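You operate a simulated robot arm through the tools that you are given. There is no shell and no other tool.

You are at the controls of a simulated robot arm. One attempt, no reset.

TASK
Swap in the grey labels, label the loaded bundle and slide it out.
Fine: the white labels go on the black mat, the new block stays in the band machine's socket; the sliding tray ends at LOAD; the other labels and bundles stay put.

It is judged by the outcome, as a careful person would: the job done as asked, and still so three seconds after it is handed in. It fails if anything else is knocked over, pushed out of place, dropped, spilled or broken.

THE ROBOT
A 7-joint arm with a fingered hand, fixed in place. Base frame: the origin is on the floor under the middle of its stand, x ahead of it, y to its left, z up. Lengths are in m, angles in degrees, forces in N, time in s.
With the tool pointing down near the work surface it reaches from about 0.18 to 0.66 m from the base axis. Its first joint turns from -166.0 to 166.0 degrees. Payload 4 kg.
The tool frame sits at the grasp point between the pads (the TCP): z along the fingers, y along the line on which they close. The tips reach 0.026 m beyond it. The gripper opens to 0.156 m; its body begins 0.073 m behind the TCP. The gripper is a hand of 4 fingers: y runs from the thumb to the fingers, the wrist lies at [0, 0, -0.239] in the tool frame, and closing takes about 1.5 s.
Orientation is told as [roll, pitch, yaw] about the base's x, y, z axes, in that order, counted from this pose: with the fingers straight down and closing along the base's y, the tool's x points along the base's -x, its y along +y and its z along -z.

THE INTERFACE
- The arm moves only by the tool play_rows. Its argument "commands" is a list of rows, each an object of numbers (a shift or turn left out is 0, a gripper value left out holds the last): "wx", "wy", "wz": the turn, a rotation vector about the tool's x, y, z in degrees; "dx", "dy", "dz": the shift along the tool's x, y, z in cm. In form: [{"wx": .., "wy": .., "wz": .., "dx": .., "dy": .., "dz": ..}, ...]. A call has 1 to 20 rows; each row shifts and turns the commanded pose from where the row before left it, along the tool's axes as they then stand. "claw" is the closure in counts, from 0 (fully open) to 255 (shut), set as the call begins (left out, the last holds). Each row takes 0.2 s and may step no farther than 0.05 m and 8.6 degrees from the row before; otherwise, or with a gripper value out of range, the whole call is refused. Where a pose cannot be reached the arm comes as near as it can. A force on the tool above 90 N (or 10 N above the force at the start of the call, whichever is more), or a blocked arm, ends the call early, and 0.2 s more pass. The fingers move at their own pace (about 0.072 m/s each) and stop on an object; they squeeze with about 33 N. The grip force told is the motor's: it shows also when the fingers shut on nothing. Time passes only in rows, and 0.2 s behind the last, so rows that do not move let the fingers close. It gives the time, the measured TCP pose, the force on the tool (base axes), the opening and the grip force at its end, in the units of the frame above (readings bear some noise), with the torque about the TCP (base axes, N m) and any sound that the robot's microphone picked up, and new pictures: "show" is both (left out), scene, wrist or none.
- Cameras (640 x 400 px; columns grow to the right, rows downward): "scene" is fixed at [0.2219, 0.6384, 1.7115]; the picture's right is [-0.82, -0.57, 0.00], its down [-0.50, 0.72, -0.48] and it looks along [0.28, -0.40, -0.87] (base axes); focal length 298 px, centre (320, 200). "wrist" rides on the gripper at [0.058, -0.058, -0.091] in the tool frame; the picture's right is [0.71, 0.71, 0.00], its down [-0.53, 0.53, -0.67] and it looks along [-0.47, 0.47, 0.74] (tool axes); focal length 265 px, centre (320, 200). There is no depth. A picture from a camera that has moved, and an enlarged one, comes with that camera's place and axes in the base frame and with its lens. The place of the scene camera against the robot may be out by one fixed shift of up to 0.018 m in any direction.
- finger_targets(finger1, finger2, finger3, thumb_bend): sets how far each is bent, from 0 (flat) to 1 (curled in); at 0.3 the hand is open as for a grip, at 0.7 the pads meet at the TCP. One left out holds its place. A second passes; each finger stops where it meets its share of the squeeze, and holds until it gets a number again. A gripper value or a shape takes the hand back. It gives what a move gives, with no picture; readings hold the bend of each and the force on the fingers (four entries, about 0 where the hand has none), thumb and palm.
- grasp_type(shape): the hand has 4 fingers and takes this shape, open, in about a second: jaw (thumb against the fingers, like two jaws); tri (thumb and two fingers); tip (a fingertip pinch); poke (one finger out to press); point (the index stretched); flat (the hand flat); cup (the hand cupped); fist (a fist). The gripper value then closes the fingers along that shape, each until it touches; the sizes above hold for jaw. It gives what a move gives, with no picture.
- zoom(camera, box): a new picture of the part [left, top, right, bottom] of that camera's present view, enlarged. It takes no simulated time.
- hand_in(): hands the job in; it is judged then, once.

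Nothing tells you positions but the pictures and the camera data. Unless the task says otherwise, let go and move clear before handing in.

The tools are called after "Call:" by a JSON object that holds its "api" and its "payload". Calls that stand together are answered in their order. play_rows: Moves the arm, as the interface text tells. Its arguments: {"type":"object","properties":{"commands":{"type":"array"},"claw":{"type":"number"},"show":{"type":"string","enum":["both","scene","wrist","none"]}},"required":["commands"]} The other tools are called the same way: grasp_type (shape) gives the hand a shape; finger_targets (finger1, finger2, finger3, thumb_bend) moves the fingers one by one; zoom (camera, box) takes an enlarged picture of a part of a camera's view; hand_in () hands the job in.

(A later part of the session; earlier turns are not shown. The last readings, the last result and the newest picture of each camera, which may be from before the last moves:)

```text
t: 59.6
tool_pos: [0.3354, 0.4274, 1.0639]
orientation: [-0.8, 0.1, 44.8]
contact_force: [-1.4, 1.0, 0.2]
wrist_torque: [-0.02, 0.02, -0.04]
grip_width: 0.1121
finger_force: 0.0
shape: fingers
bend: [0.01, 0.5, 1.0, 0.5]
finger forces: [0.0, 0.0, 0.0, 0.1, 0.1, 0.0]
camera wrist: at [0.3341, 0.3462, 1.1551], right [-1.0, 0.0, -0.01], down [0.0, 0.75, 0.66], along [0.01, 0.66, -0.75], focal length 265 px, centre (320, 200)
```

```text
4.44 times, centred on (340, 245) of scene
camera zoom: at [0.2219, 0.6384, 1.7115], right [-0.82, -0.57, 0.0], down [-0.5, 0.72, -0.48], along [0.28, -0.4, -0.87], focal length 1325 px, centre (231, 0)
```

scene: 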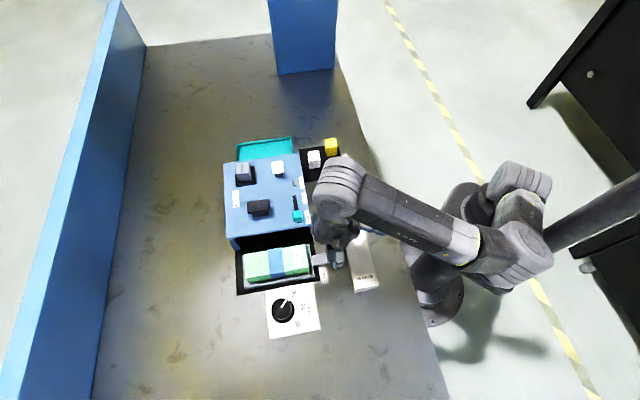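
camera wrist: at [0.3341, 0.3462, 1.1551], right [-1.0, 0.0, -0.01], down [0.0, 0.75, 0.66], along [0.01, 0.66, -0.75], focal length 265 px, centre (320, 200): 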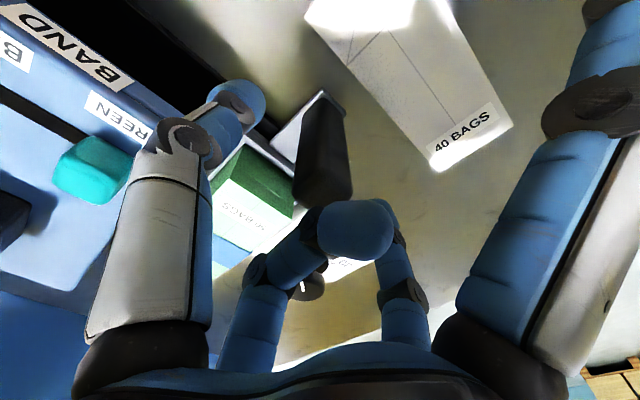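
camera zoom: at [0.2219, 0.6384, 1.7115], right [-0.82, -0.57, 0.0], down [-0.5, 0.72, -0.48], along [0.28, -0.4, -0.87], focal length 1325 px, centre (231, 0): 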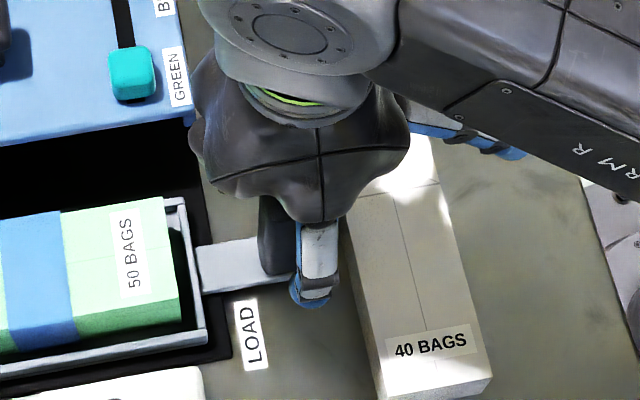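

Depth check from the two heights puts the post top at z≈1.057, centred within 3 mm of the tool axis. I'll close thumb and finger 2 on it.

Call:
{"api": "finger_targets", "payload": {"finger2": 0.75, "thumb_bend": 0.75}}

Call:
{"api": "play_rows", "payload": {"commands": [{}], "show": "both"}}

Call:
{"api": "zoom", "payload": {"camera": "scene", "box": [290, 200, 390, 290]}}

Call:
{"api": "zoom", "payload": {"camera": "wrist", "box": [200, 100, 440, 260]}}

```text
t: 60.6
tool_pos: [0.3359, 0.4284, 1.0646]
orientation: [-0.9, 0.1, 44.7]
contact_force: [-0.8, 0.8, -5.2]
wrist_torque: [0.05, 0.05, 0.01]
grip_width: 0.1029
finger_force: 10.4
shape: fingers
bend: [0.01, 0.63, 1.0, 0.67]
finger forces: [0.0, 10.9, 0.0, 0.0, 9.6, 0.0]
```

```text
t: 61.0
tool_pos: [0.3355, 0.4277, 1.0634]
orientation: [-0.8, 0.1, 44.8]
contact_force: [-1.4, 0.2, -5.1]
wrist_torque: [0.03, 0.04, 0.02]
grip_width: 0.1029
finger_force: 10.5
shape: fingers
bend: [0.01, 0.63, 1.0, 0.67]
finger forces: [0.1, 10.8, 0.1, 0.1, 9.6, 0.1]
camera wrist: at [0.3342, 0.3462, 1.1552], right [-1.0, 0.0, -0.01], down [0.0, 0.75, 0.66], along [0.01, 0.66, -0.75], focal length 265 px, centre (320, 200)
```

scene: 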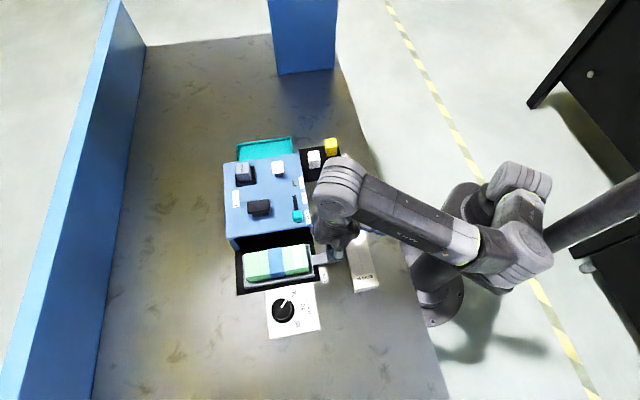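
wrist: 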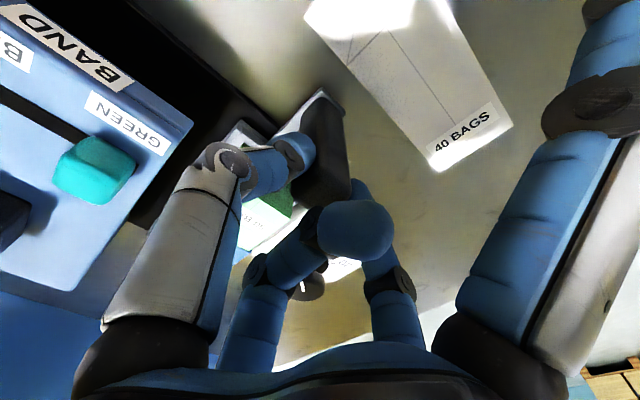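

```text
4.44 times, centred on (340, 245) of scene
camera zoom: at [0.2219, 0.6384, 1.7115], right [-0.82, -0.57, 0.0], down [-0.5, 0.72, -0.48], along [0.28, -0.4, -0.87], focal length 1325 px, centre (231, 0)
```

zoom: 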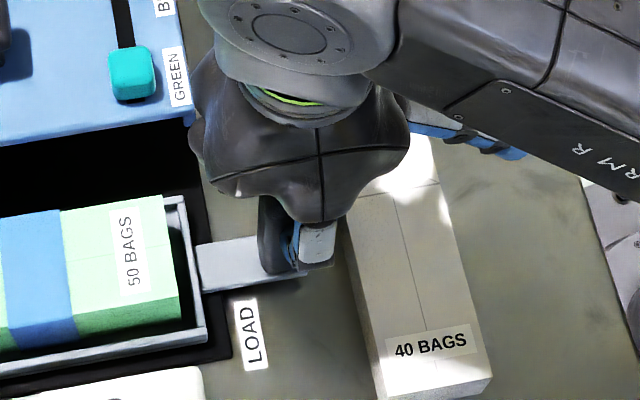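

```text
2.50 times, centred on (320, 180) of wrist
camera zoom: at [0.3342, 0.3462, 1.1552], right [-1.0, 0.0, -0.01], down [0.0, 0.75, 0.66], along [0.01, 0.66, -0.75], focal length 664 px, centre (320, 250)
```

zoom: 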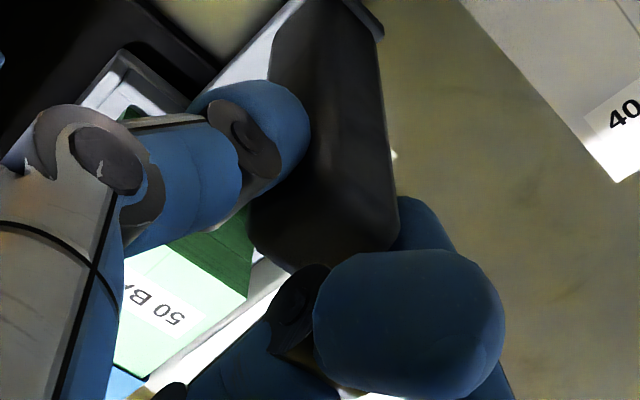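

The post is gripped at ~10 N each side. I'll pull the tray a little toward the machine (−m) to check that it follows smoothly.

Call:
{"api": "play_rows", "payload": {"commands": [{"dy": -0.7, "dz": 0.01}, {"dy": -0.7, "dz": 0.01}, {"dy": -0.7, "dz": 0.01}, {}], "show": "scene"}}

Call:
{"api": "zoom", "payload": {"camera": "scene", "box": [220, 180, 380, 300]}}

```text
t: 62.0
tool_pos: [0.351, 0.4112, 1.064]
orientation: [-0.8, 0.1, 44.8]
contact_force: [1.6, 1.9, -9.8]
wrist_torque: [0.08, 0.04, 0.02]
grip_width: 0.1028
finger_force: 9.4
shape: fingers
bend: [0.01, 0.62, 1.0, 0.67]
finger forces: [0.0, 9.7, 0.0, 0.1, 9.4, 0.0]
```

scene: 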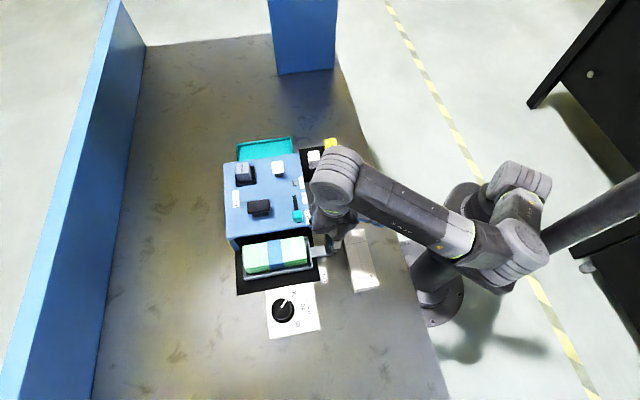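

```text
3.33 times, centred on (300, 240) of scene
camera zoom: at [0.2219, 0.6384, 1.7115], right [-0.82, -0.57, 0.0], down [-0.5, 0.72, -0.48], along [0.28, -0.4, -0.87], focal length 994 px, centre (387, 67)
```

zoom: 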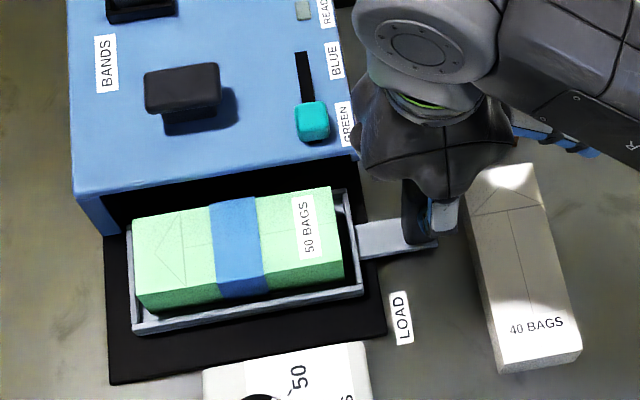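

The tray slides freely with the hand. I'll continue toward the machine, lowering a hair to relieve the vertical tug.

Call:
{"api": "play_rows", "payload": {"commands": [{"dy": -0.9, "dz": 0.06}, {"dy": -0.9, "dz": 0.05}, {"dy": -0.9, "dz": 0.02}, {"dy": -0.9, "dz": 0.01}, {"dy": -0.9, "dz": 0.01}, {"dy": -0.9, "dz": 0.01}, {"dy": -0.9, "dz": 0.01}, {"dy": -0.9, "dz": 0.01}, {"dy": -0.9, "dz": 0.01}, {"dy": -0.9, "dz": 0.01}, {}], "show": "both"}}

Call:
{"api": "zoom", "payload": {"camera": "scene", "box": [220, 140, 380, 260]}}

```text
t: 64.4
tool_pos: [0.4143, 0.3485, 1.0623]
orientation: [-0.9, 0.2, 44.9]
contact_force: [5.5, 3.4, 1.9]
wrist_torque: [0.14, -0.05, 0.04]
grip_width: 0.1026
finger_force: 11.8
shape: fingers
bend: [0.01, 0.62, 1.0, 0.67]
finger forces: [0.0, 11.2, 0.0, 0.1, 12.1, 0.0]
camera wrist: at [0.4121, 0.2664, 1.1544], right [-1.0, 0.0, -0.01], down [0.0, 0.75, 0.66], along [0.01, 0.66, -0.75], focal length 265 px, centre (320, 200)
```

scene: 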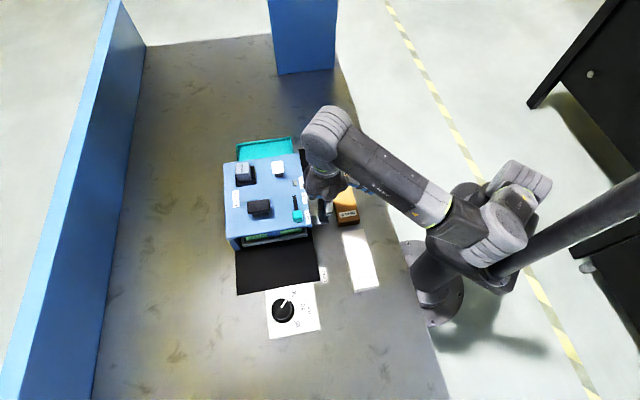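
wrist: 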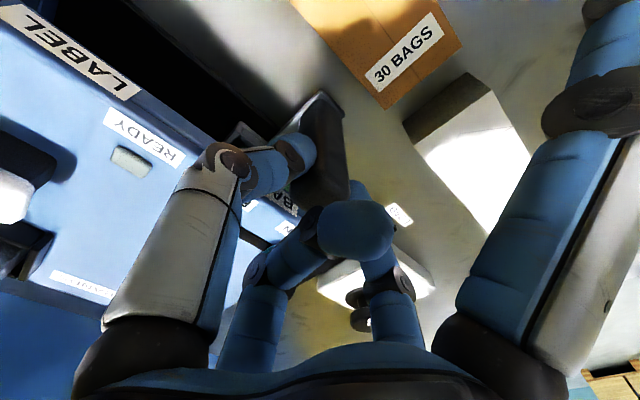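

```text
3.33 times, centred on (300, 200) of scene
camera zoom: at [0.2219, 0.6384, 1.7115], right [-0.82, -0.57, 0.0], down [-0.5, 0.72, -0.48], along [0.28, -0.4, -0.87], focal length 994 px, centre (387, 200)
```

zoom: 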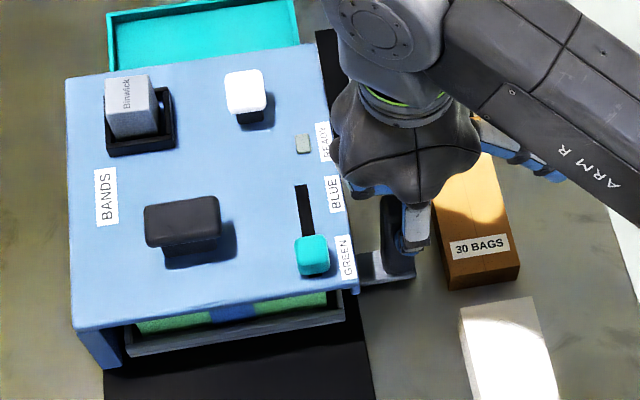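

Tray is passing under the BAND station. I'll continue to just short of the LABEL station.

Call:
{"api": "play_rows", "payload": {"commands": [{"dy": -0.9, "dz": 0.01}, {"dy": -0.9, "dz": 0.01}, {"dy": -0.9, "dz": 0.01}, {"dy": -0.9, "dz": 0.01}, {"dy": -0.9, "dz": 0.01}, {"dy": -0.9, "dz": 0.01}, {"dy": -0.9, "dz": 0.01}, {"dy": -0.9, "dz": 0.01}, {"dy": -0.9, "dz": 0.01}, {"dy": -0.9, "dz": 0.01}, {"dy": -0.9, "dz": 0.01}, {}], "show": "both"}}

Call:
{"api": "zoom", "payload": {"camera": "scene", "box": [220, 130, 380, 250]}}

Call:
{"api": "zoom", "payload": {"camera": "wrist", "box": [160, 60, 480, 260]}}

```text
t: 67.0
tool_pos: [0.4826, 0.2791, 1.0631]
orientation: [-0.8, 0.2, 44.9]
contact_force: [5.9, 5.6, -0.4]
wrist_torque: [0.16, -0.02, 0.05]
grip_width: 0.103
finger_force: 11.3
shape: fingers
bend: [0.01, 0.62, 1.0, 0.68]
finger forces: [0.0, 11.6, 0.0, 0.0, 11.4, 0.1]
camera wrist: at [0.4812, 0.1967, 1.1546], right [-1.0, 0.0, -0.01], down [0.0, 0.75, 0.66], along [0.01, 0.66, -0.75], focal length 265 px, centre (320, 200)
```

scene: 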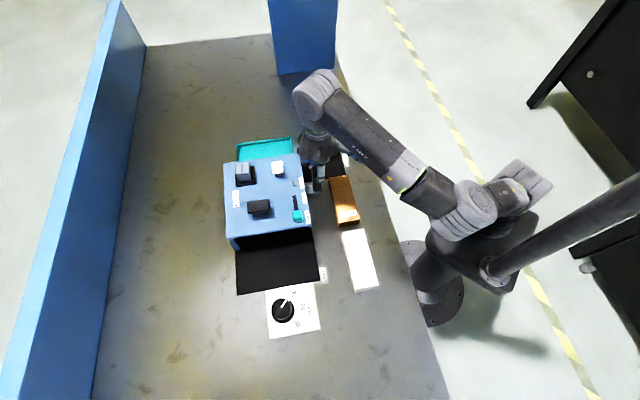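
wrist: 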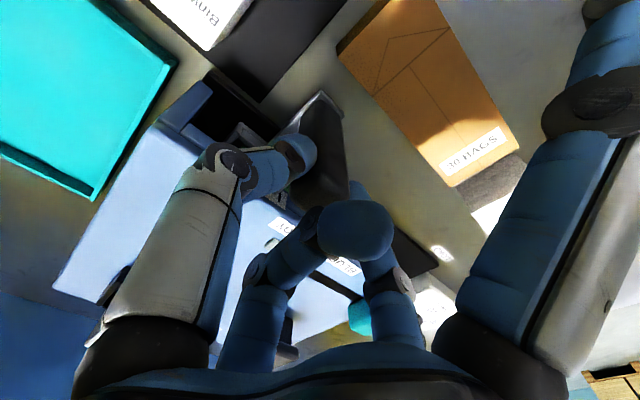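

```text
3.33 times, centred on (300, 190) of scene
camera zoom: at [0.2219, 0.6384, 1.7115], right [-0.82, -0.57, 0.0], down [-0.5, 0.72, -0.48], along [0.28, -0.4, -0.87], focal length 994 px, centre (387, 233)
```

zoom: 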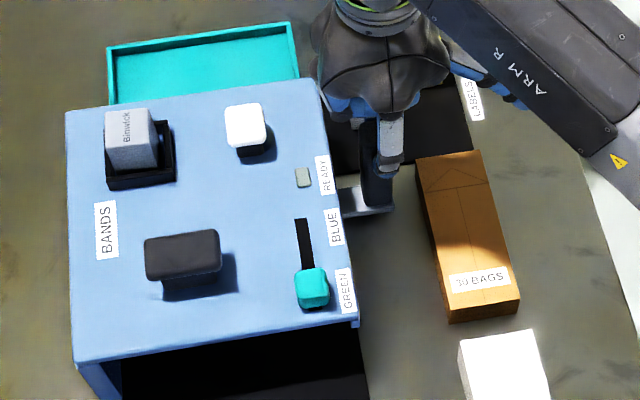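

```text
2.00 times, centred on (320, 160) of wrist
camera zoom: at [0.4812, 0.1967, 1.1546], right [-1.0, 0.0, -0.01], down [0.0, 0.75, 0.66], along [0.01, 0.66, -0.75], focal length 531 px, centre (320, 280)
```

zoom: 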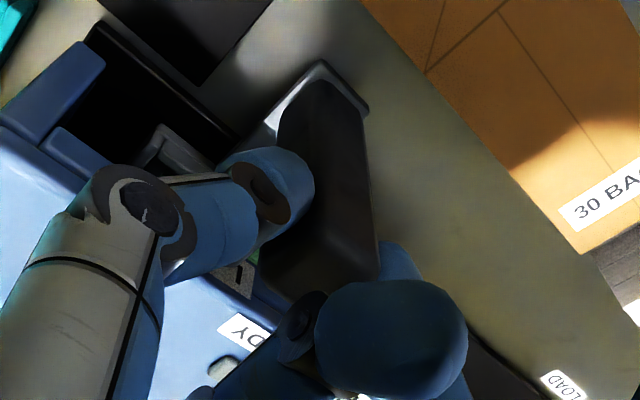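

About 2 cm remain to the LABEL position; I'll go in small steps and watch force and the READY lamp.

Call:
{"api": "play_rows", "payload": {"commands": [{"dy": -0.5, "dz": 0.01}, {"dy": -0.5}, {"dy": -0.5}, {}], "show": "none"}}

Call:
{"api": "zoom", "payload": {"camera": "wrist", "box": [160, 60, 480, 260]}}

Call:
{"api": "zoom", "payload": {"camera": "scene", "box": [220, 130, 380, 250]}}

```text
t: 68.0
tool_pos: [0.4949, 0.2676, 1.064]
orientation: [-0.9, 0.4, 44.8]
contact_force: [5.8, 1.8, -4.9]
wrist_torque: [0.12, -0.07, 0.06]
grip_width: 0.1029
finger_force: 10.0
shape: fingers
bend: [0.01, 0.62, 1.0, 0.68]
finger forces: [0.1, 9.8, 0.0, 0.1, 11.5, 0.0]
```

```text
2.00 times, centred on (320, 160) of wrist
camera zoom: at [0.493, 0.1851, 1.1551], right [-1.0, 0.0, -0.01], down [0.0, 0.75, 0.66], along [0.01, 0.66, -0.75], focal length 531 px, centre (320, 280)
```

zoom: 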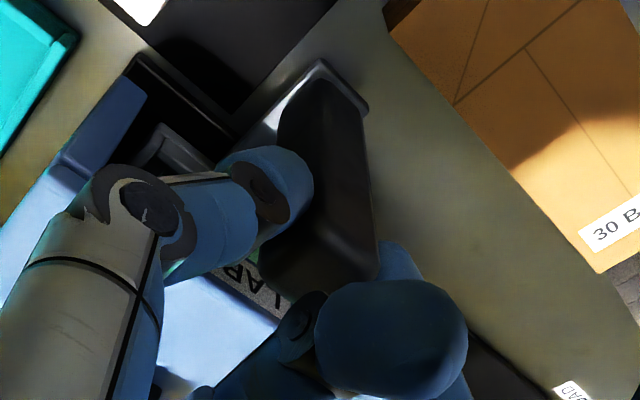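

```text
3.33 times, centred on (300, 190) of scene
camera zoom: at [0.2219, 0.6384, 1.7115], right [-0.82, -0.57, 0.0], down [-0.5, 0.72, -0.48], along [0.28, -0.4, -0.87], focal length 994 px, centre (387, 233)
```

zoom: 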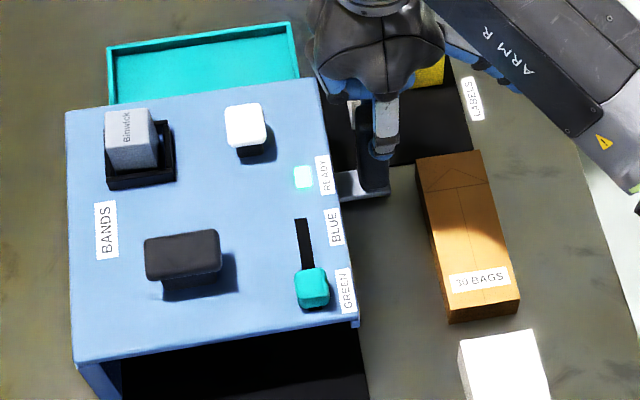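

The READY lamp has lit. I'll nudge 2 mm further to centre on the station and confirm it stays lit.

Call:
{"api": "play_rows", "payload": {"commands": [{"dy": -0.2}, {}], "show": "none"}}

Call:
{"api": "zoom", "payload": {"camera": "scene", "box": [220, 130, 380, 250]}}

```text
t: 68.6
tool_pos: [0.4964, 0.2663, 1.0642]
orientation: [-0.8, 0.3, 44.8]
contact_force: [3.6, 2.1, -8.3]
wrist_torque: [0.07, -0.05, 0.03]
grip_width: 0.1026
finger_force: 10.4
shape: fingers
bend: [0.01, 0.62, 1.0, 0.67]
finger forces: [0.0, 9.5, 0.0, 0.0, 10.3, 0.0]
```

```text
3.33 times, centred on (300, 190) of scene
camera zoom: at [0.2219, 0.6384, 1.7115], right [-0.82, -0.57, 0.0], down [-0.5, 0.72, -0.48], along [0.28, -0.4, -0.87], focal length 994 px, centre (387, 233)
```

zoom: 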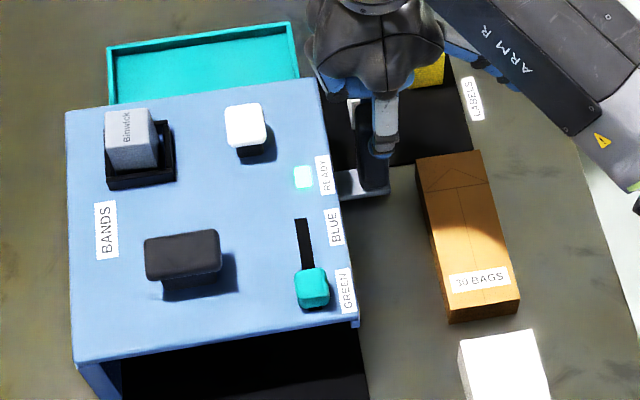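

READY stays lit with the tray centred on LABEL. I'll relieve the vertical tension and release the post, keeping the tray where it is.

Call:
{"api": "play_rows", "payload": {"commands": [{"dz": 0.1}, {}], "show": "none"}}

Call:
{"api": "finger_targets", "payload": {"finger2": 0.52, "thumb_bend": 0.52}}

Call:
{"api": "zoom", "payload": {"camera": "scene", "box": [220, 130, 380, 250]}}

Call:
{"api": "zoom", "payload": {"camera": "wrist", "box": [160, 60, 480, 260]}}

```text
t: 69.2
tool_pos: [0.4944, 0.2657, 1.0637]
orientation: [-0.8, 0.1, 44.8]
contact_force: [4.1, 1.7, -3.4]
wrist_torque: [0.07, -0.03, 0.03]
grip_width: 0.1026
finger_force: 10.1
shape: fingers
bend: [0.01, 0.62, 1.0, 0.68]
finger forces: [0.0, 9.8, 0.0, 0.1, 11.1, 0.0]
```

```text
t: 70.2
tool_pos: [0.4945, 0.2668, 1.063]
orientation: [-0.7, 0.2, 44.7]
contact_force: [0.3, -0.7, -0.4]
wrist_torque: [-0.04, -0.02, -0.01]
grip_width: 0.1104
finger_force: 0.1
shape: fingers
bend: [0.01, 0.52, 1.0, 0.52]
finger forces: [0.0, 0.0, 0.1, 0.0, 0.1, 0.1]
```

```text
3.33 times, centred on (300, 190) of scene
camera zoom: at [0.2219, 0.6384, 1.7115], right [-0.82, -0.57, 0.0], down [-0.5, 0.72, -0.48], along [0.28, -0.4, -0.87], focal length 994 px, centre (387, 233)
```

zoom: 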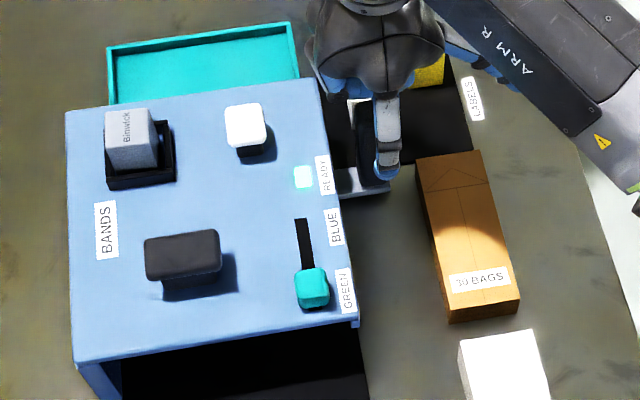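

```text
2.00 times, centred on (320, 160) of wrist
camera zoom: at [0.4938, 0.1843, 1.1549], right [-1.0, 0.0, -0.01], down [0.0, 0.75, 0.66], along [0.01, 0.66, -0.75], focal length 531 px, centre (320, 280)
```

zoom: 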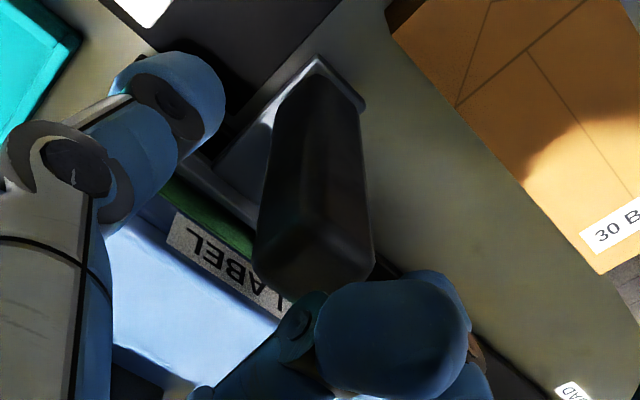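

The tray stays at LABEL with READY lit. I'll rise straight up and try the "poke" shape for pressing the white cap.

Call:
{"api": "play_rows", "payload": {"commands": [{"dz": -1.0}, {"dz": -2.0}, {"dz": -2.0}, {"dz": -2.0}, {"dz": -2.0}, {}], "show": "none"}}

Call:
{"api": "grasp_type", "payload": {"shape": "poke"}}

Call:
{"api": "play_rows", "payload": {"commands": [{}], "show": "both"}}

Call:
{"api": "zoom", "payload": {"camera": "scene", "box": [220, 90, 400, 220]}}

```text
t: 71.6
tool_pos: [0.4936, 0.2666, 1.1525]
orientation: [-0.8, 0.3, 44.8]
contact_force: [-1.1, 0.8, -0.5]
wrist_torque: [0.0, -0.01, -0.04]
grip_width: 0.1104
finger_force: 0.1
shape: fingers
bend: [0.01, 0.52, 1.0, 0.52]
finger forces: [0.0, 0.0, 0.1, 0.0, 0.1, 0.0]
```

```text
t: 72.5
tool_pos: [0.4937, 0.2675, 1.1526]
orientation: [-0.8, 0.2, 44.8]
contact_force: [-0.2, 0.2, -0.5]
wrist_torque: [0.0, -0.01, 0.0]
grip_width: 0.0004
finger_force: 0.1
shape: poke
bend: [1.0, 1.0, 1.0, 0.91]
finger forces: [0.1, 0.0, 0.0, 0.1, 0.0, 0.0]
```

```text
t: 72.9
tool_pos: [0.4929, 0.2665, 1.1523]
orientation: [-0.8, 0.2, 44.8]
contact_force: [0.2, 0.8, -0.4]
wrist_torque: [0.02, 0.02, -0.02]
grip_width: 0.0
finger_force: 0.1
shape: poke
bend: [1.0, 1.0, 1.0, 0.91]
finger forces: [0.0, 0.1, 0.0, 0.0, 0.1, 0.0]
camera wrist: at [0.4922, 0.1851, 1.2442], right [-1.0, 0.0, -0.01], down [0.0, 0.75, 0.66], along [0.01, 0.66, -0.75], focal length 265 px, centre (320, 200)
```

scene: 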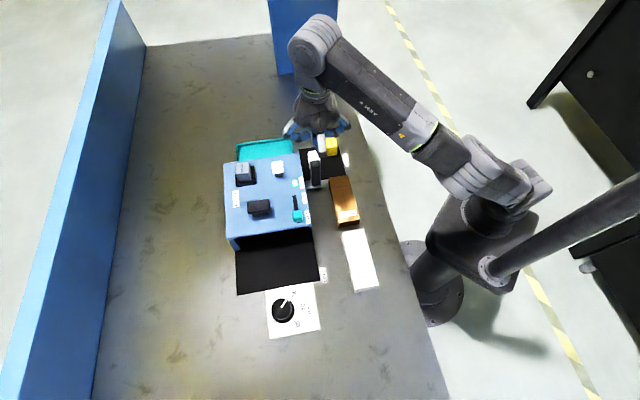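
wrist: 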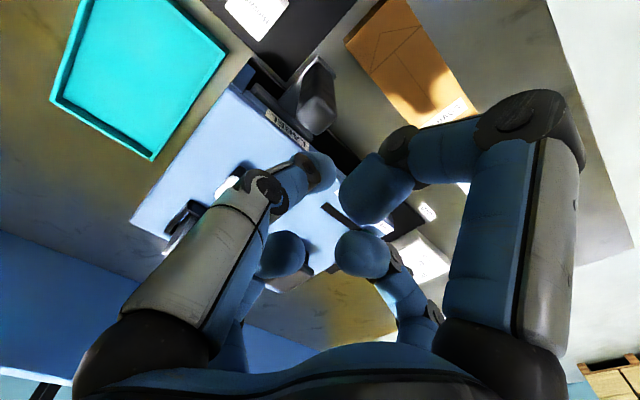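

```text
3.08 times, centred on (310, 155) of scene
camera zoom: at [0.2219, 0.6384, 1.7115], right [-0.82, -0.57, 0.0], down [-0.5, 0.72, -0.48], along [0.28, -0.4, -0.87], focal length 918 px, centre (351, 338)
```

zoom: 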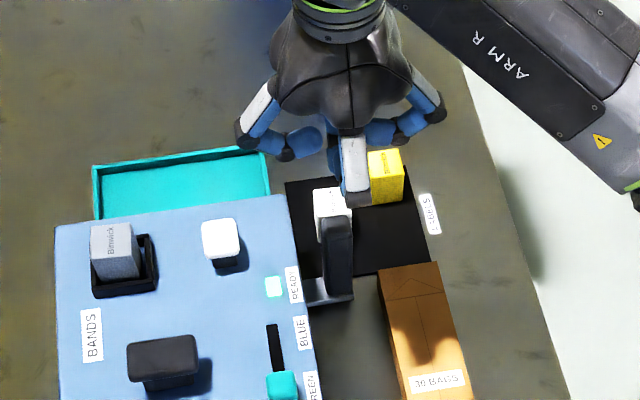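

In "poke" the thumb extends to the tool axis with the others curled, which suits pressing. I'll turn the hand to yaw 0 (so the knuckles clear the post and grey block), tilt 22° outward and move over the white cap.

Call:
{"api": "play_rows", "payload": {"commands": [{"wz": 7.5}, {"wz": 7.5}, {"wz": 7.5}, {"wz": 7.5}, {"wz": 7.5}, {"wz": 7.3}, {}], "show": "none"}}

Call:
{"api": "play_rows", "payload": {"commands": [{"wx": -3.6, "wy": -3.9}, {"wx": -3.6, "wy": -3.9}, {"wx": -3.6, "wy": -3.9}, {"wx": -3.6, "wy": -3.9}, {}], "show": "both"}}

```text
t: 74.5
tool_pos: [0.4946, 0.2678, 1.1519]
orientation: [-0.7, -0.4, 0.0]
contact_force: [0.5, 0.2, 0.0]
wrist_torque: [-0.01, 0.01, 0.02]
grip_width: 0.0
finger_force: 0.0
shape: poke
bend: [1.0, 1.0, 1.0, 0.91]
finger forces: [0.0, 0.1, 0.0, 0.0, 0.0, 0.0]
```

```text
t: 75.7
tool_pos: [0.495, 0.2684, 1.1521]
orientation: [14.0, -15.9, -1.9]
contact_force: [-0.2, 0.3, 0.9]
wrist_torque: [-0.03, 0.01, -0.01]
grip_width: 0.0
finger_force: 0.0
shape: poke
bend: [1.0, 1.0, 1.0, 0.91]
finger forces: [0.1, 0.0, 0.0, 0.0, 0.1, 0.0]
camera wrist: at [0.4152, 0.1903, 1.2077], right [-0.71, 0.71, -0.03], down [0.3, 0.34, 0.89], along [0.64, 0.62, -0.45], focal length 265 px, centre (320, 200)
```

scene: 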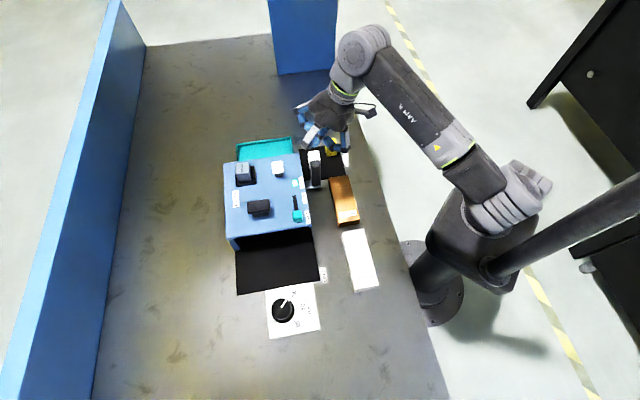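
wrist: 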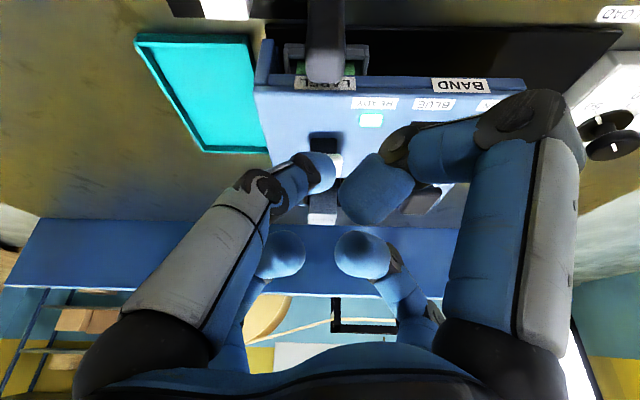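

The tilt is about 22°. The thumb tip should contact the cap centre when the TCP is near (0.561, 0.335, 1.094); I'll move to about 2.5 cm above that.

Call:
{"api": "play_rows", "payload": {"commands": [{"dx": -1.32, "dy": 1.365, "dz": 1.58}, {"dx": -1.32, "dy": 1.365, "dz": 1.58}, {"dx": -1.32, "dy": 1.365, "dz": 1.58}, {"dx": -1.32, "dy": 1.365, "dz": 1.58}, {}], "show": "both"}}

Call:
{"api": "zoom", "payload": {"camera": "scene", "box": [210, 110, 350, 220]}}

Call:
{"api": "zoom", "payload": {"camera": "wrist", "box": [200, 60, 440, 260]}}

```text
t: 76.9
tool_pos: [0.5613, 0.3347, 1.1198]
orientation: [14.1, -15.9, -1.7]
contact_force: [0.2, -0.4, -1.4]
wrist_torque: [0.0, 0.03, 0.0]
grip_width: 0.0
finger_force: 0.1
shape: poke
bend: [1.0, 1.0, 1.0, 0.91]
finger forces: [0.0, 0.0, 0.0, 0.1, 0.0, 0.0]
camera wrist: at [0.4813, 0.2574, 1.176], right [-0.71, 0.71, -0.03], down [0.3, 0.34, 0.89], along [0.64, 0.62, -0.45], focal length 265 px, centre (320, 200)
```

scene: 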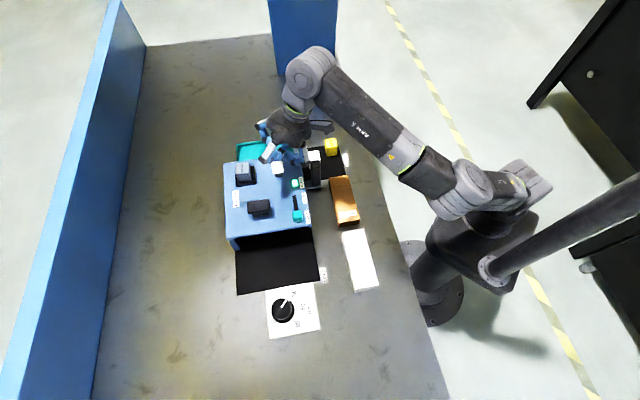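
wrist: 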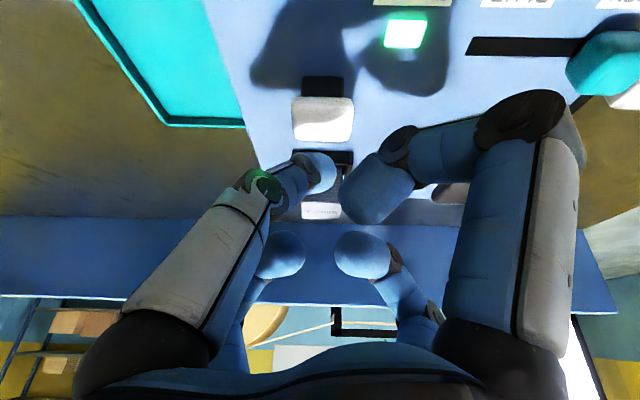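

```text
3.64 times, centred on (280, 165) of scene
camera zoom: at [0.2219, 0.6384, 1.7115], right [-0.82, -0.57, 0.0], down [-0.5, 0.72, -0.48], along [0.28, -0.4, -0.87], focal length 1084 px, centre (466, 327)
```

zoom: 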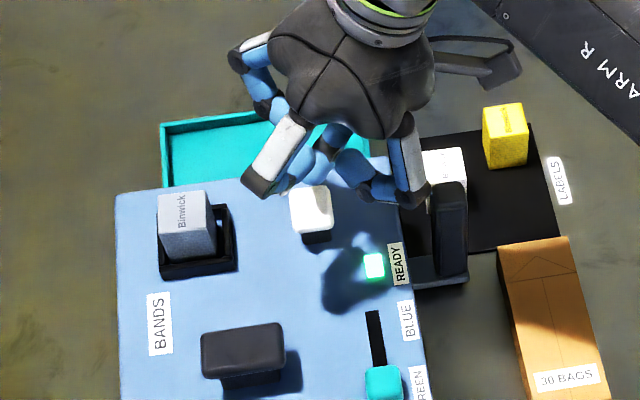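

```text
2.00 times, centred on (320, 160) of wrist
camera zoom: at [0.4813, 0.2574, 1.176], right [-0.71, 0.71, -0.03], down [0.3, 0.34, 0.89], along [0.64, 0.62, -0.45], focal length 531 px, centre (320, 280)
```

zoom: 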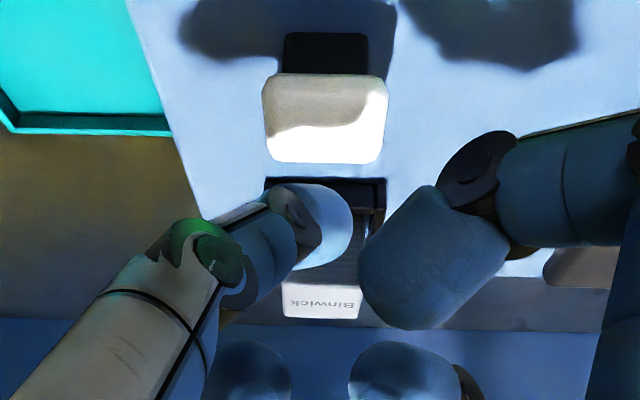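

READY is green and the thumb tip is lined up over the cap. I'll lower to just above contact, then press in small steps.

Call:
{"api": "play_rows", "payload": {"commands": [{"dx": 0.276, "dy": -0.233, "dz": 0.93}, {"dx": 0.276, "dy": -0.233, "dz": 0.93}, {}], "show": "none"}}

Call:
{"api": "zoom", "payload": {"camera": "wrist", "box": [200, 60, 440, 260]}}

Call:
{"api": "zoom", "payload": {"camera": "scene", "box": [230, 120, 330, 200]}}

```text
t: 77.7
tool_pos: [0.5598, 0.3351, 1.1016]
orientation: [14.2, -15.9, -1.8]
contact_force: [0.6, 0.4, -0.7]
wrist_torque: [-0.01, 0.0, -0.02]
grip_width: 0.0
finger_force: 0.1
shape: poke
bend: [1.0, 1.0, 1.0, 0.91]
finger forces: [0.0, 0.0, 0.1, 0.0, 0.0, 0.0]
```

```text
2.00 times, centred on (320, 160) of wrist
camera zoom: at [0.4813, 0.2572, 1.1564], right [-0.71, 0.71, -0.03], down [0.3, 0.34, 0.89], along [0.64, 0.62, -0.46], focal length 531 px, centre (320, 280)
```

zoom: 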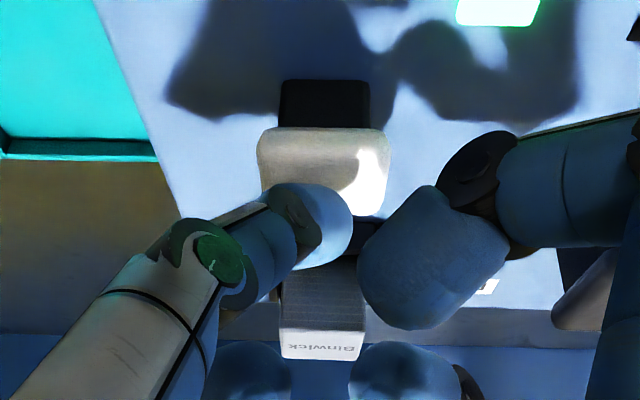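

```text
5.00 times, centred on (280, 160) of scene
camera zoom: at [0.2219, 0.6384, 1.7115], right [-0.82, -0.57, 0.0], down [-0.5, 0.72, -0.48], along [0.28, -0.4, -0.87], focal length 1491 px, centre (520, 400)
```

zoom: 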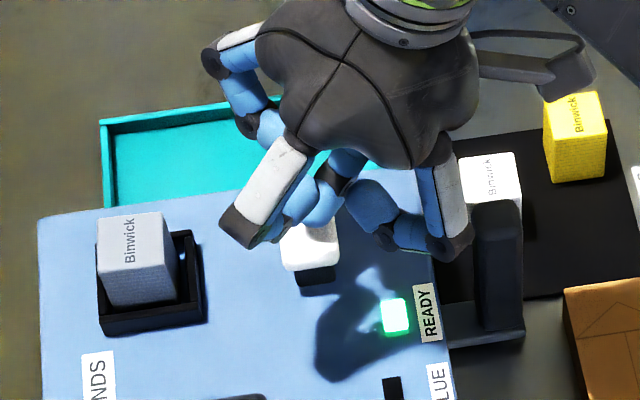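

Call:
{"api": "play_rows", "payload": {"commands": [{"dx": 0.083, "dy": -0.07, "dz": 0.28}, {"dx": 0.083, "dy": -0.07, "dz": 0.28}, {}], "show": "none"}}

Call:
{"api": "play_rows", "payload": {"commands": [{"dx": 0.083, "dy": -0.07, "dz": 0.28}, {}], "show": "none"}}

Call:
{"api": "zoom", "payload": {"camera": "wrist", "box": [200, 60, 440, 260]}}

```text
t: 78.5
tool_pos: [0.5608, 0.335, 1.0952]
orientation: [14.1, -16.0, -1.8]
contact_force: [0.8, 0.5, 0.6]
wrist_torque: [-0.01, 0.01, 0.01]
grip_width: 0.0
finger_force: 0.1
shape: poke
bend: [1.0, 1.0, 1.0, 0.91]
finger forces: [0.0, 0.1, 0.0, 0.0, 0.3, 0.0]
```

```text
t: 79.1
tool_pos: [0.5609, 0.3336, 1.0912]
orientation: [14.0, -15.9, -1.7]
contact_force: [0.9, 0.3, 2.3]
wrist_torque: [-0.03, -0.02, -0.04]
grip_width: 0.0
finger_force: 0.0
shape: poke
bend: [1.0, 1.0, 1.0, 0.91]
finger forces: [0.0, 0.0, 0.0, 0.1, 2.3, 0.0]
```

```text
2.00 times, centred on (320, 160) of wrist
camera zoom: at [0.4812, 0.2568, 1.1472], right [-0.71, 0.71, -0.03], down [0.3, 0.34, 0.89], along [0.64, 0.62, -0.45], focal length 531 px, centre (320, 280)
```

zoom: 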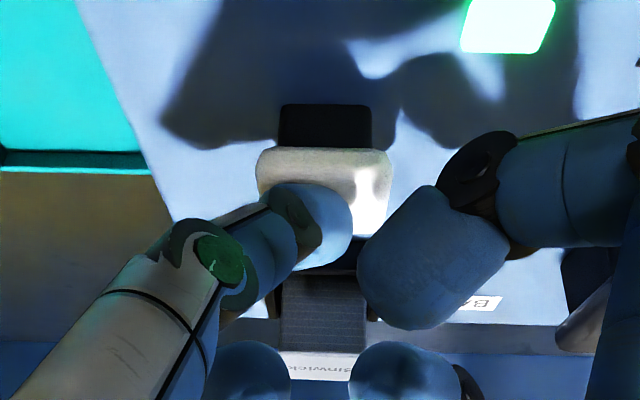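

Contact made (2.3 N). I'll keep pressing down in 3 mm steps and listen for a click.

Call:
{"api": "play_rows", "payload": {"commands": [{"dx": 0.083, "dy": -0.07, "dz": 0.28}, {"dx": 0.083, "dy": -0.07, "dz": 0.28}, {}], "show": "none"}}

Call:
{"api": "play_rows", "payload": {"commands": [{"dx": 0.083, "dy": -0.07, "dz": 0.28}, {"dx": 0.083, "dy": -0.07, "dz": 0.28}, {}], "show": "none"}}

Call:
{"api": "zoom", "payload": {"camera": "wrist", "box": [200, 60, 440, 260]}}

Call:
{"api": "zoom", "payload": {"camera": "scene", "box": [230, 120, 330, 200]}}

```text
t: 79.9
tool_pos: [0.5597, 0.3346, 1.0844]
orientation: [14.1, -15.9, -1.8]
contact_force: [3.3, -0.6, 4.8]
wrist_torque: [0.04, -0.08, -0.03]
grip_width: 0.0
finger_force: 0.1
shape: poke
bend: [1.0, 1.0, 1.0, 0.91]
finger forces: [0.0, 0.0, 0.0, 0.1, 4.8, 0.0]
```

```text
t: 80.7
tool_pos: [0.56, 0.3341, 1.0805]
orientation: [14.1, -15.9, -1.8]
contact_force: [-0.3, -3.8, 8.0]
wrist_torque: [0.0, -0.04, -0.01]
grip_width: 0.0
finger_force: 0.0
shape: poke
bend: [1.0, 1.0, 1.0, 0.91]
finger forces: [0.1, 0.0, 0.0, 0.0, 7.4, 0.0]
heard: click
```

```text
2.00 times, centred on (320, 160) of wrist
camera zoom: at [0.4812, 0.2566, 1.1353], right [-0.71, 0.71, -0.03], down [0.3, 0.34, 0.89], along [0.64, 0.62, -0.45], focal length 531 px, centre (320, 280)
```

zoom: 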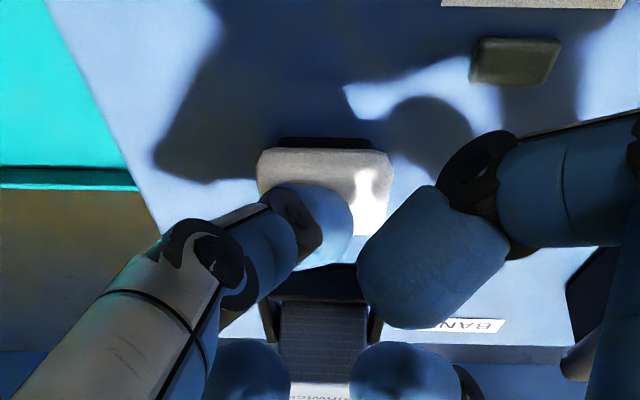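

```text
5.00 times, centred on (280, 160) of scene
camera zoom: at [0.2219, 0.6384, 1.7115], right [-0.82, -0.57, 0.0], down [-0.5, 0.72, -0.48], along [0.28, -0.4, -0.87], focal length 1491 px, centre (520, 400)
```

zoom: 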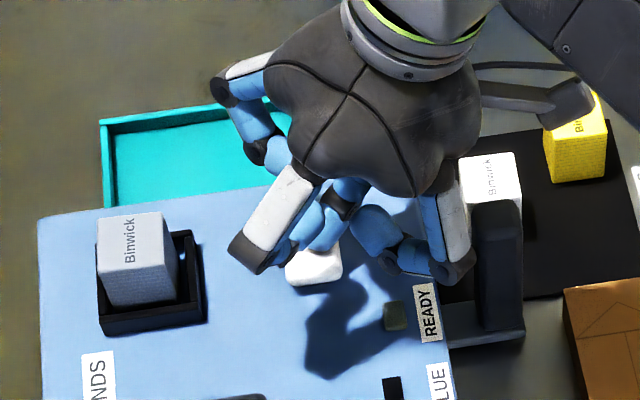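

I heard the click and the READY lamp went out, so the label has been applied. I'll lift off the cap and check.

Call:
{"api": "play_rows", "payload": {"commands": [{"dx": -0.28, "dy": 0.235, "dz": -0.93}, {"dx": -0.28, "dy": 0.235, "dz": -0.93}, {"dx": -0.28, "dy": 0.235, "dz": -0.93}, {"dx": -0.28, "dy": 0.235, "dz": -0.93}, {"dx": -0.28, "dy": 0.235, "dz": -0.93}, {"dx": 1.32, "dy": -1.365, "dz": -1.58}, {"dx": 1.32, "dy": -1.365, "dz": -1.58}, {"dx": 1.32, "dy": -1.365, "dz": -1.58}, {"dx": 1.32, "dy": -1.365, "dz": -1.0}, {}], "show": "both"}}

Call:
{"api": "zoom", "payload": {"camera": "scene", "box": [220, 130, 380, 250]}}

```text
t: 82.9
tool_pos: [0.4957, 0.2678, 1.1554]
orientation: [14.1, -15.9, -1.8]
contact_force: [-0.1, 0.2, 0.0]
wrist_torque: [0.0, -0.04, 0.01]
grip_width: 0.0
finger_force: 0.0
shape: poke
bend: [1.0, 1.0, 1.0, 0.91]
finger forces: [0.0, 0.0, 0.1, 0.1, 0.1, 0.0]
camera wrist: at [0.416, 0.1914, 1.2118], right [-0.71, 0.71, -0.03], down [0.3, 0.34, 0.89], along [0.64, 0.62, -0.45], focal length 265 px, centre (320, 200)
```

scene: 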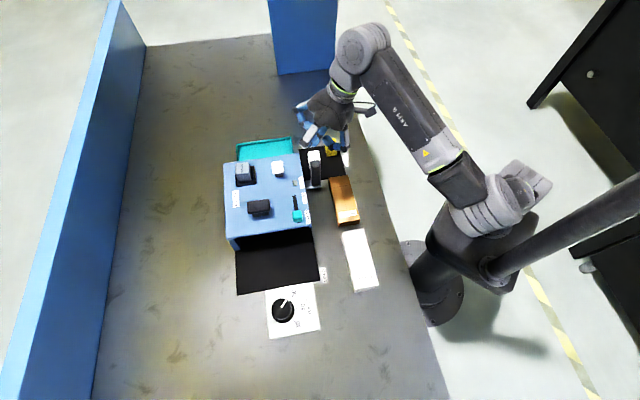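
wrist: 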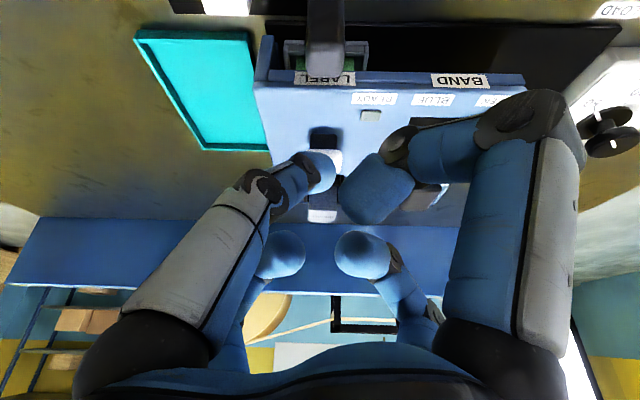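

```text
3.33 times, centred on (300, 190) of scene
camera zoom: at [0.2219, 0.6384, 1.7115], right [-0.82, -0.57, 0.0], down [-0.5, 0.72, -0.48], along [0.28, -0.4, -0.87], focal length 994 px, centre (387, 233)
```

zoom: 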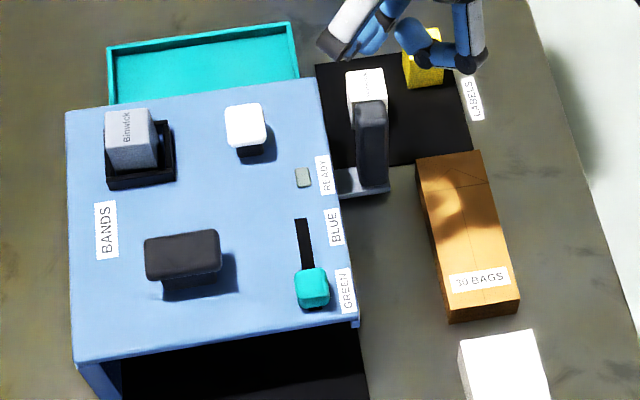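

The cap has sprung back and READY is off. I'll undo the tilt and turn, reset the fingers for the handle, and go back over the post.

Call:
{"api": "play_rows", "payload": {"commands": [{"wx": 3.7, "wy": 3.9}, {"wx": 3.7, "wy": 3.9}, {"wx": 3.7, "wy": 3.9}, {"wx": 3.7, "wy": 3.9}, {"wz": -7.5}, {"wz": -7.5}, {"wz": -7.5}, {"wz": -7.5}, {"wz": -7.5}, {"wz": -7.5}, {}], "show": "none"}}

Call:
{"api": "finger_targets", "payload": {"finger1": 0.0, "finger2": 0.5, "finger3": 1.0, "thumb_bend": 0.5}}

Call:
{"api": "play_rows", "payload": {"commands": [{}], "show": "both"}}

Call:
{"api": "zoom", "payload": {"camera": "wrist", "box": [200, 40, 440, 220]}}

```text
t: 85.3
tool_pos: [0.4963, 0.2682, 1.1554]
orientation: [-1.1, 0.5, 44.9]
contact_force: [0.1, 1.0, 0.3]
wrist_torque: [0.04, 0.0, -0.01]
grip_width: 0.0
finger_force: 0.0
shape: poke
bend: [1.0, 1.0, 1.0, 0.91]
finger forces: [0.0, 0.1, 0.0, 0.0, 0.1, 0.0]
```

```text
t: 86.3
tool_pos: [0.4964, 0.2686, 1.1553]
orientation: [-1.1, 0.5, 45.0]
contact_force: [-0.3, -1.0, -0.3]
wrist_torque: [0.02, 0.05, 0.01]
grip_width: 0.1116
finger_force: 0.0
shape: fingers
bend: [0.01, 0.5, 1.0, 0.5]
finger forces: [0.0, 0.0, 0.1, 0.0, 0.1, 0.0]
```

```text
t: 86.7
tool_pos: [0.4967, 0.2677, 1.1557]
orientation: [-1.1, 0.5, 45.0]
contact_force: [-0.2, -0.7, 0.2]
wrist_torque: [0.02, 0.0, 0.0]
grip_width: 0.1117
finger_force: 0.0
shape: fingers
bend: [0.01, 0.5, 1.0, 0.5]
finger forces: [0.0, 0.1, 0.1, 0.1, 0.0, 0.0]
camera wrist: at [0.4949, 0.1875, 1.2482], right [-1.0, 0.0, -0.01], down [0.0, 0.76, 0.65], along [0.01, 0.65, -0.76], focal length 265 px, centre (320, 200)
```

scene: 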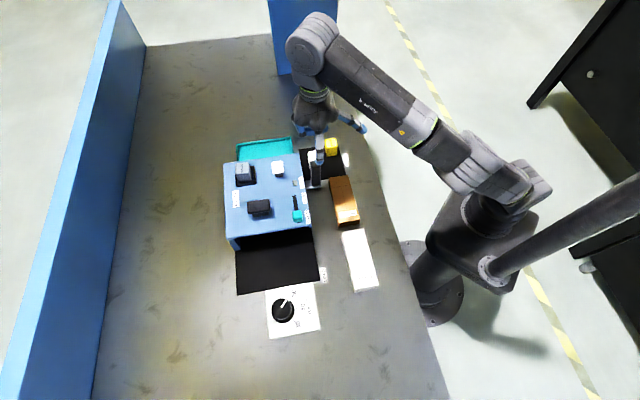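
wrist: 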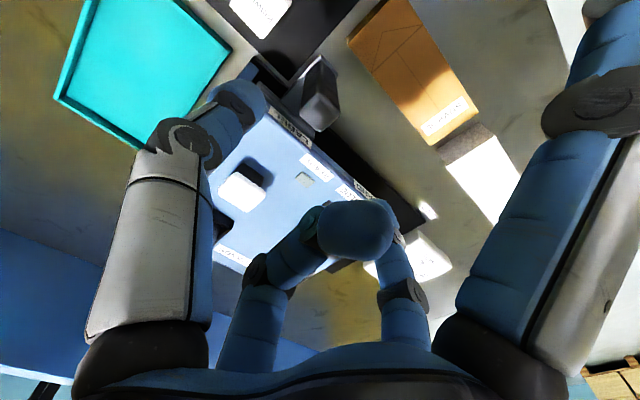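

```text
2.22 times, centred on (320, 130) of wrist
camera zoom: at [0.4949, 0.1875, 1.2482], right [-1.0, 0.0, -0.01], down [0.0, 0.76, 0.65], along [0.01, 0.65, -0.76], focal length 590 px, centre (320, 356)
```

zoom: 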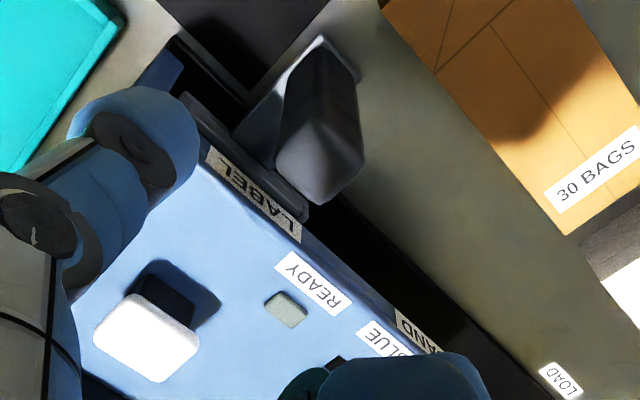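

The hand is centred over the post again. I'll level the small residual roll and lower to grip height.

Call:
{"api": "play_rows", "payload": {"commands": [{"wx": -1.1, "wy": -0.5, "dy": -0.1}, {"dz": 2.0}, {"dz": 2.0}, {"dz": 2.0}, {"dz": 1.7}, {"dz": 1.6}, {}], "show": "both"}}

Call:
{"api": "zoom", "payload": {"camera": "wrist", "box": [200, 100, 440, 260]}}

Call:
{"api": "zoom", "payload": {"camera": "scene", "box": [270, 130, 370, 210]}}

```text
t: 88.3
tool_pos: [0.4966, 0.2682, 1.0637]
orientation: [0.0, -0.1, 45.1]
contact_force: [0.1, 0.0, 0.4]
wrist_torque: [0.0, -0.01, 0.0]
grip_width: 0.1119
finger_force: 0.1
shape: fingers
bend: [0.01, 0.5, 1.0, 0.5]
finger forces: [0.1, 0.0, 0.0, 0.0, 0.0, 0.1]
camera wrist: at [0.4961, 0.1852, 1.1536], right [-1.0, 0.0, 0.0], down [0.0, 0.74, 0.67], along [0.0, 0.67, -0.74], focal length 265 px, centre (320, 200)
```

scene: 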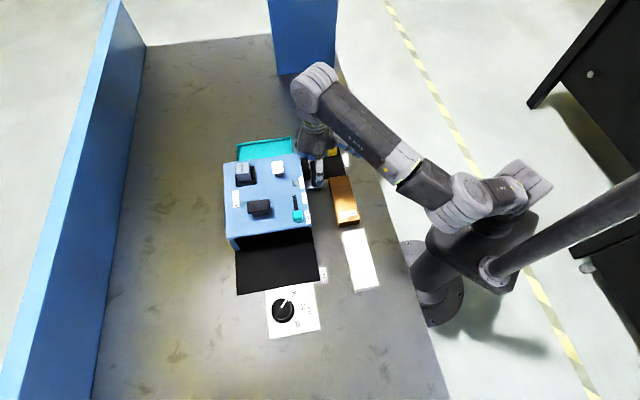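
wrist: 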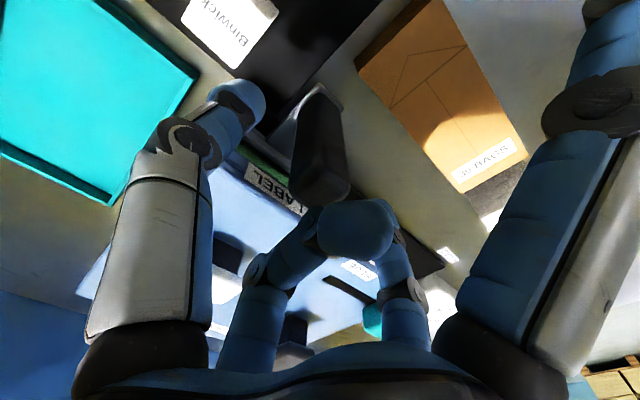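

```text
2.50 times, centred on (320, 180) of wrist
camera zoom: at [0.4961, 0.1852, 1.1536], right [-1.0, 0.0, 0.0], down [0.0, 0.74, 0.67], along [0.0, 0.67, -0.74], focal length 664 px, centre (320, 250)
```

zoom: 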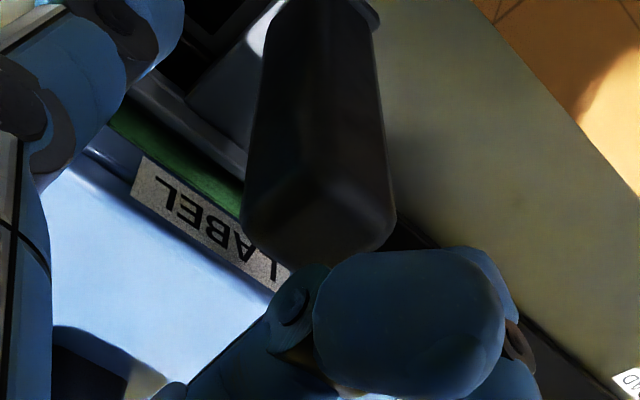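

```text
5.00 times, centred on (320, 170) of scene
camera zoom: at [0.2219, 0.6384, 1.7115], right [-0.82, -0.57, 0.0], down [-0.5, 0.72, -0.48], along [0.28, -0.4, -0.87], focal length 1491 px, centre (320, 350)
```

zoom: 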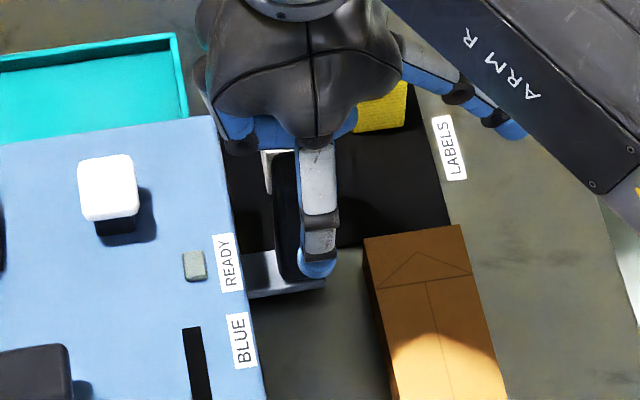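

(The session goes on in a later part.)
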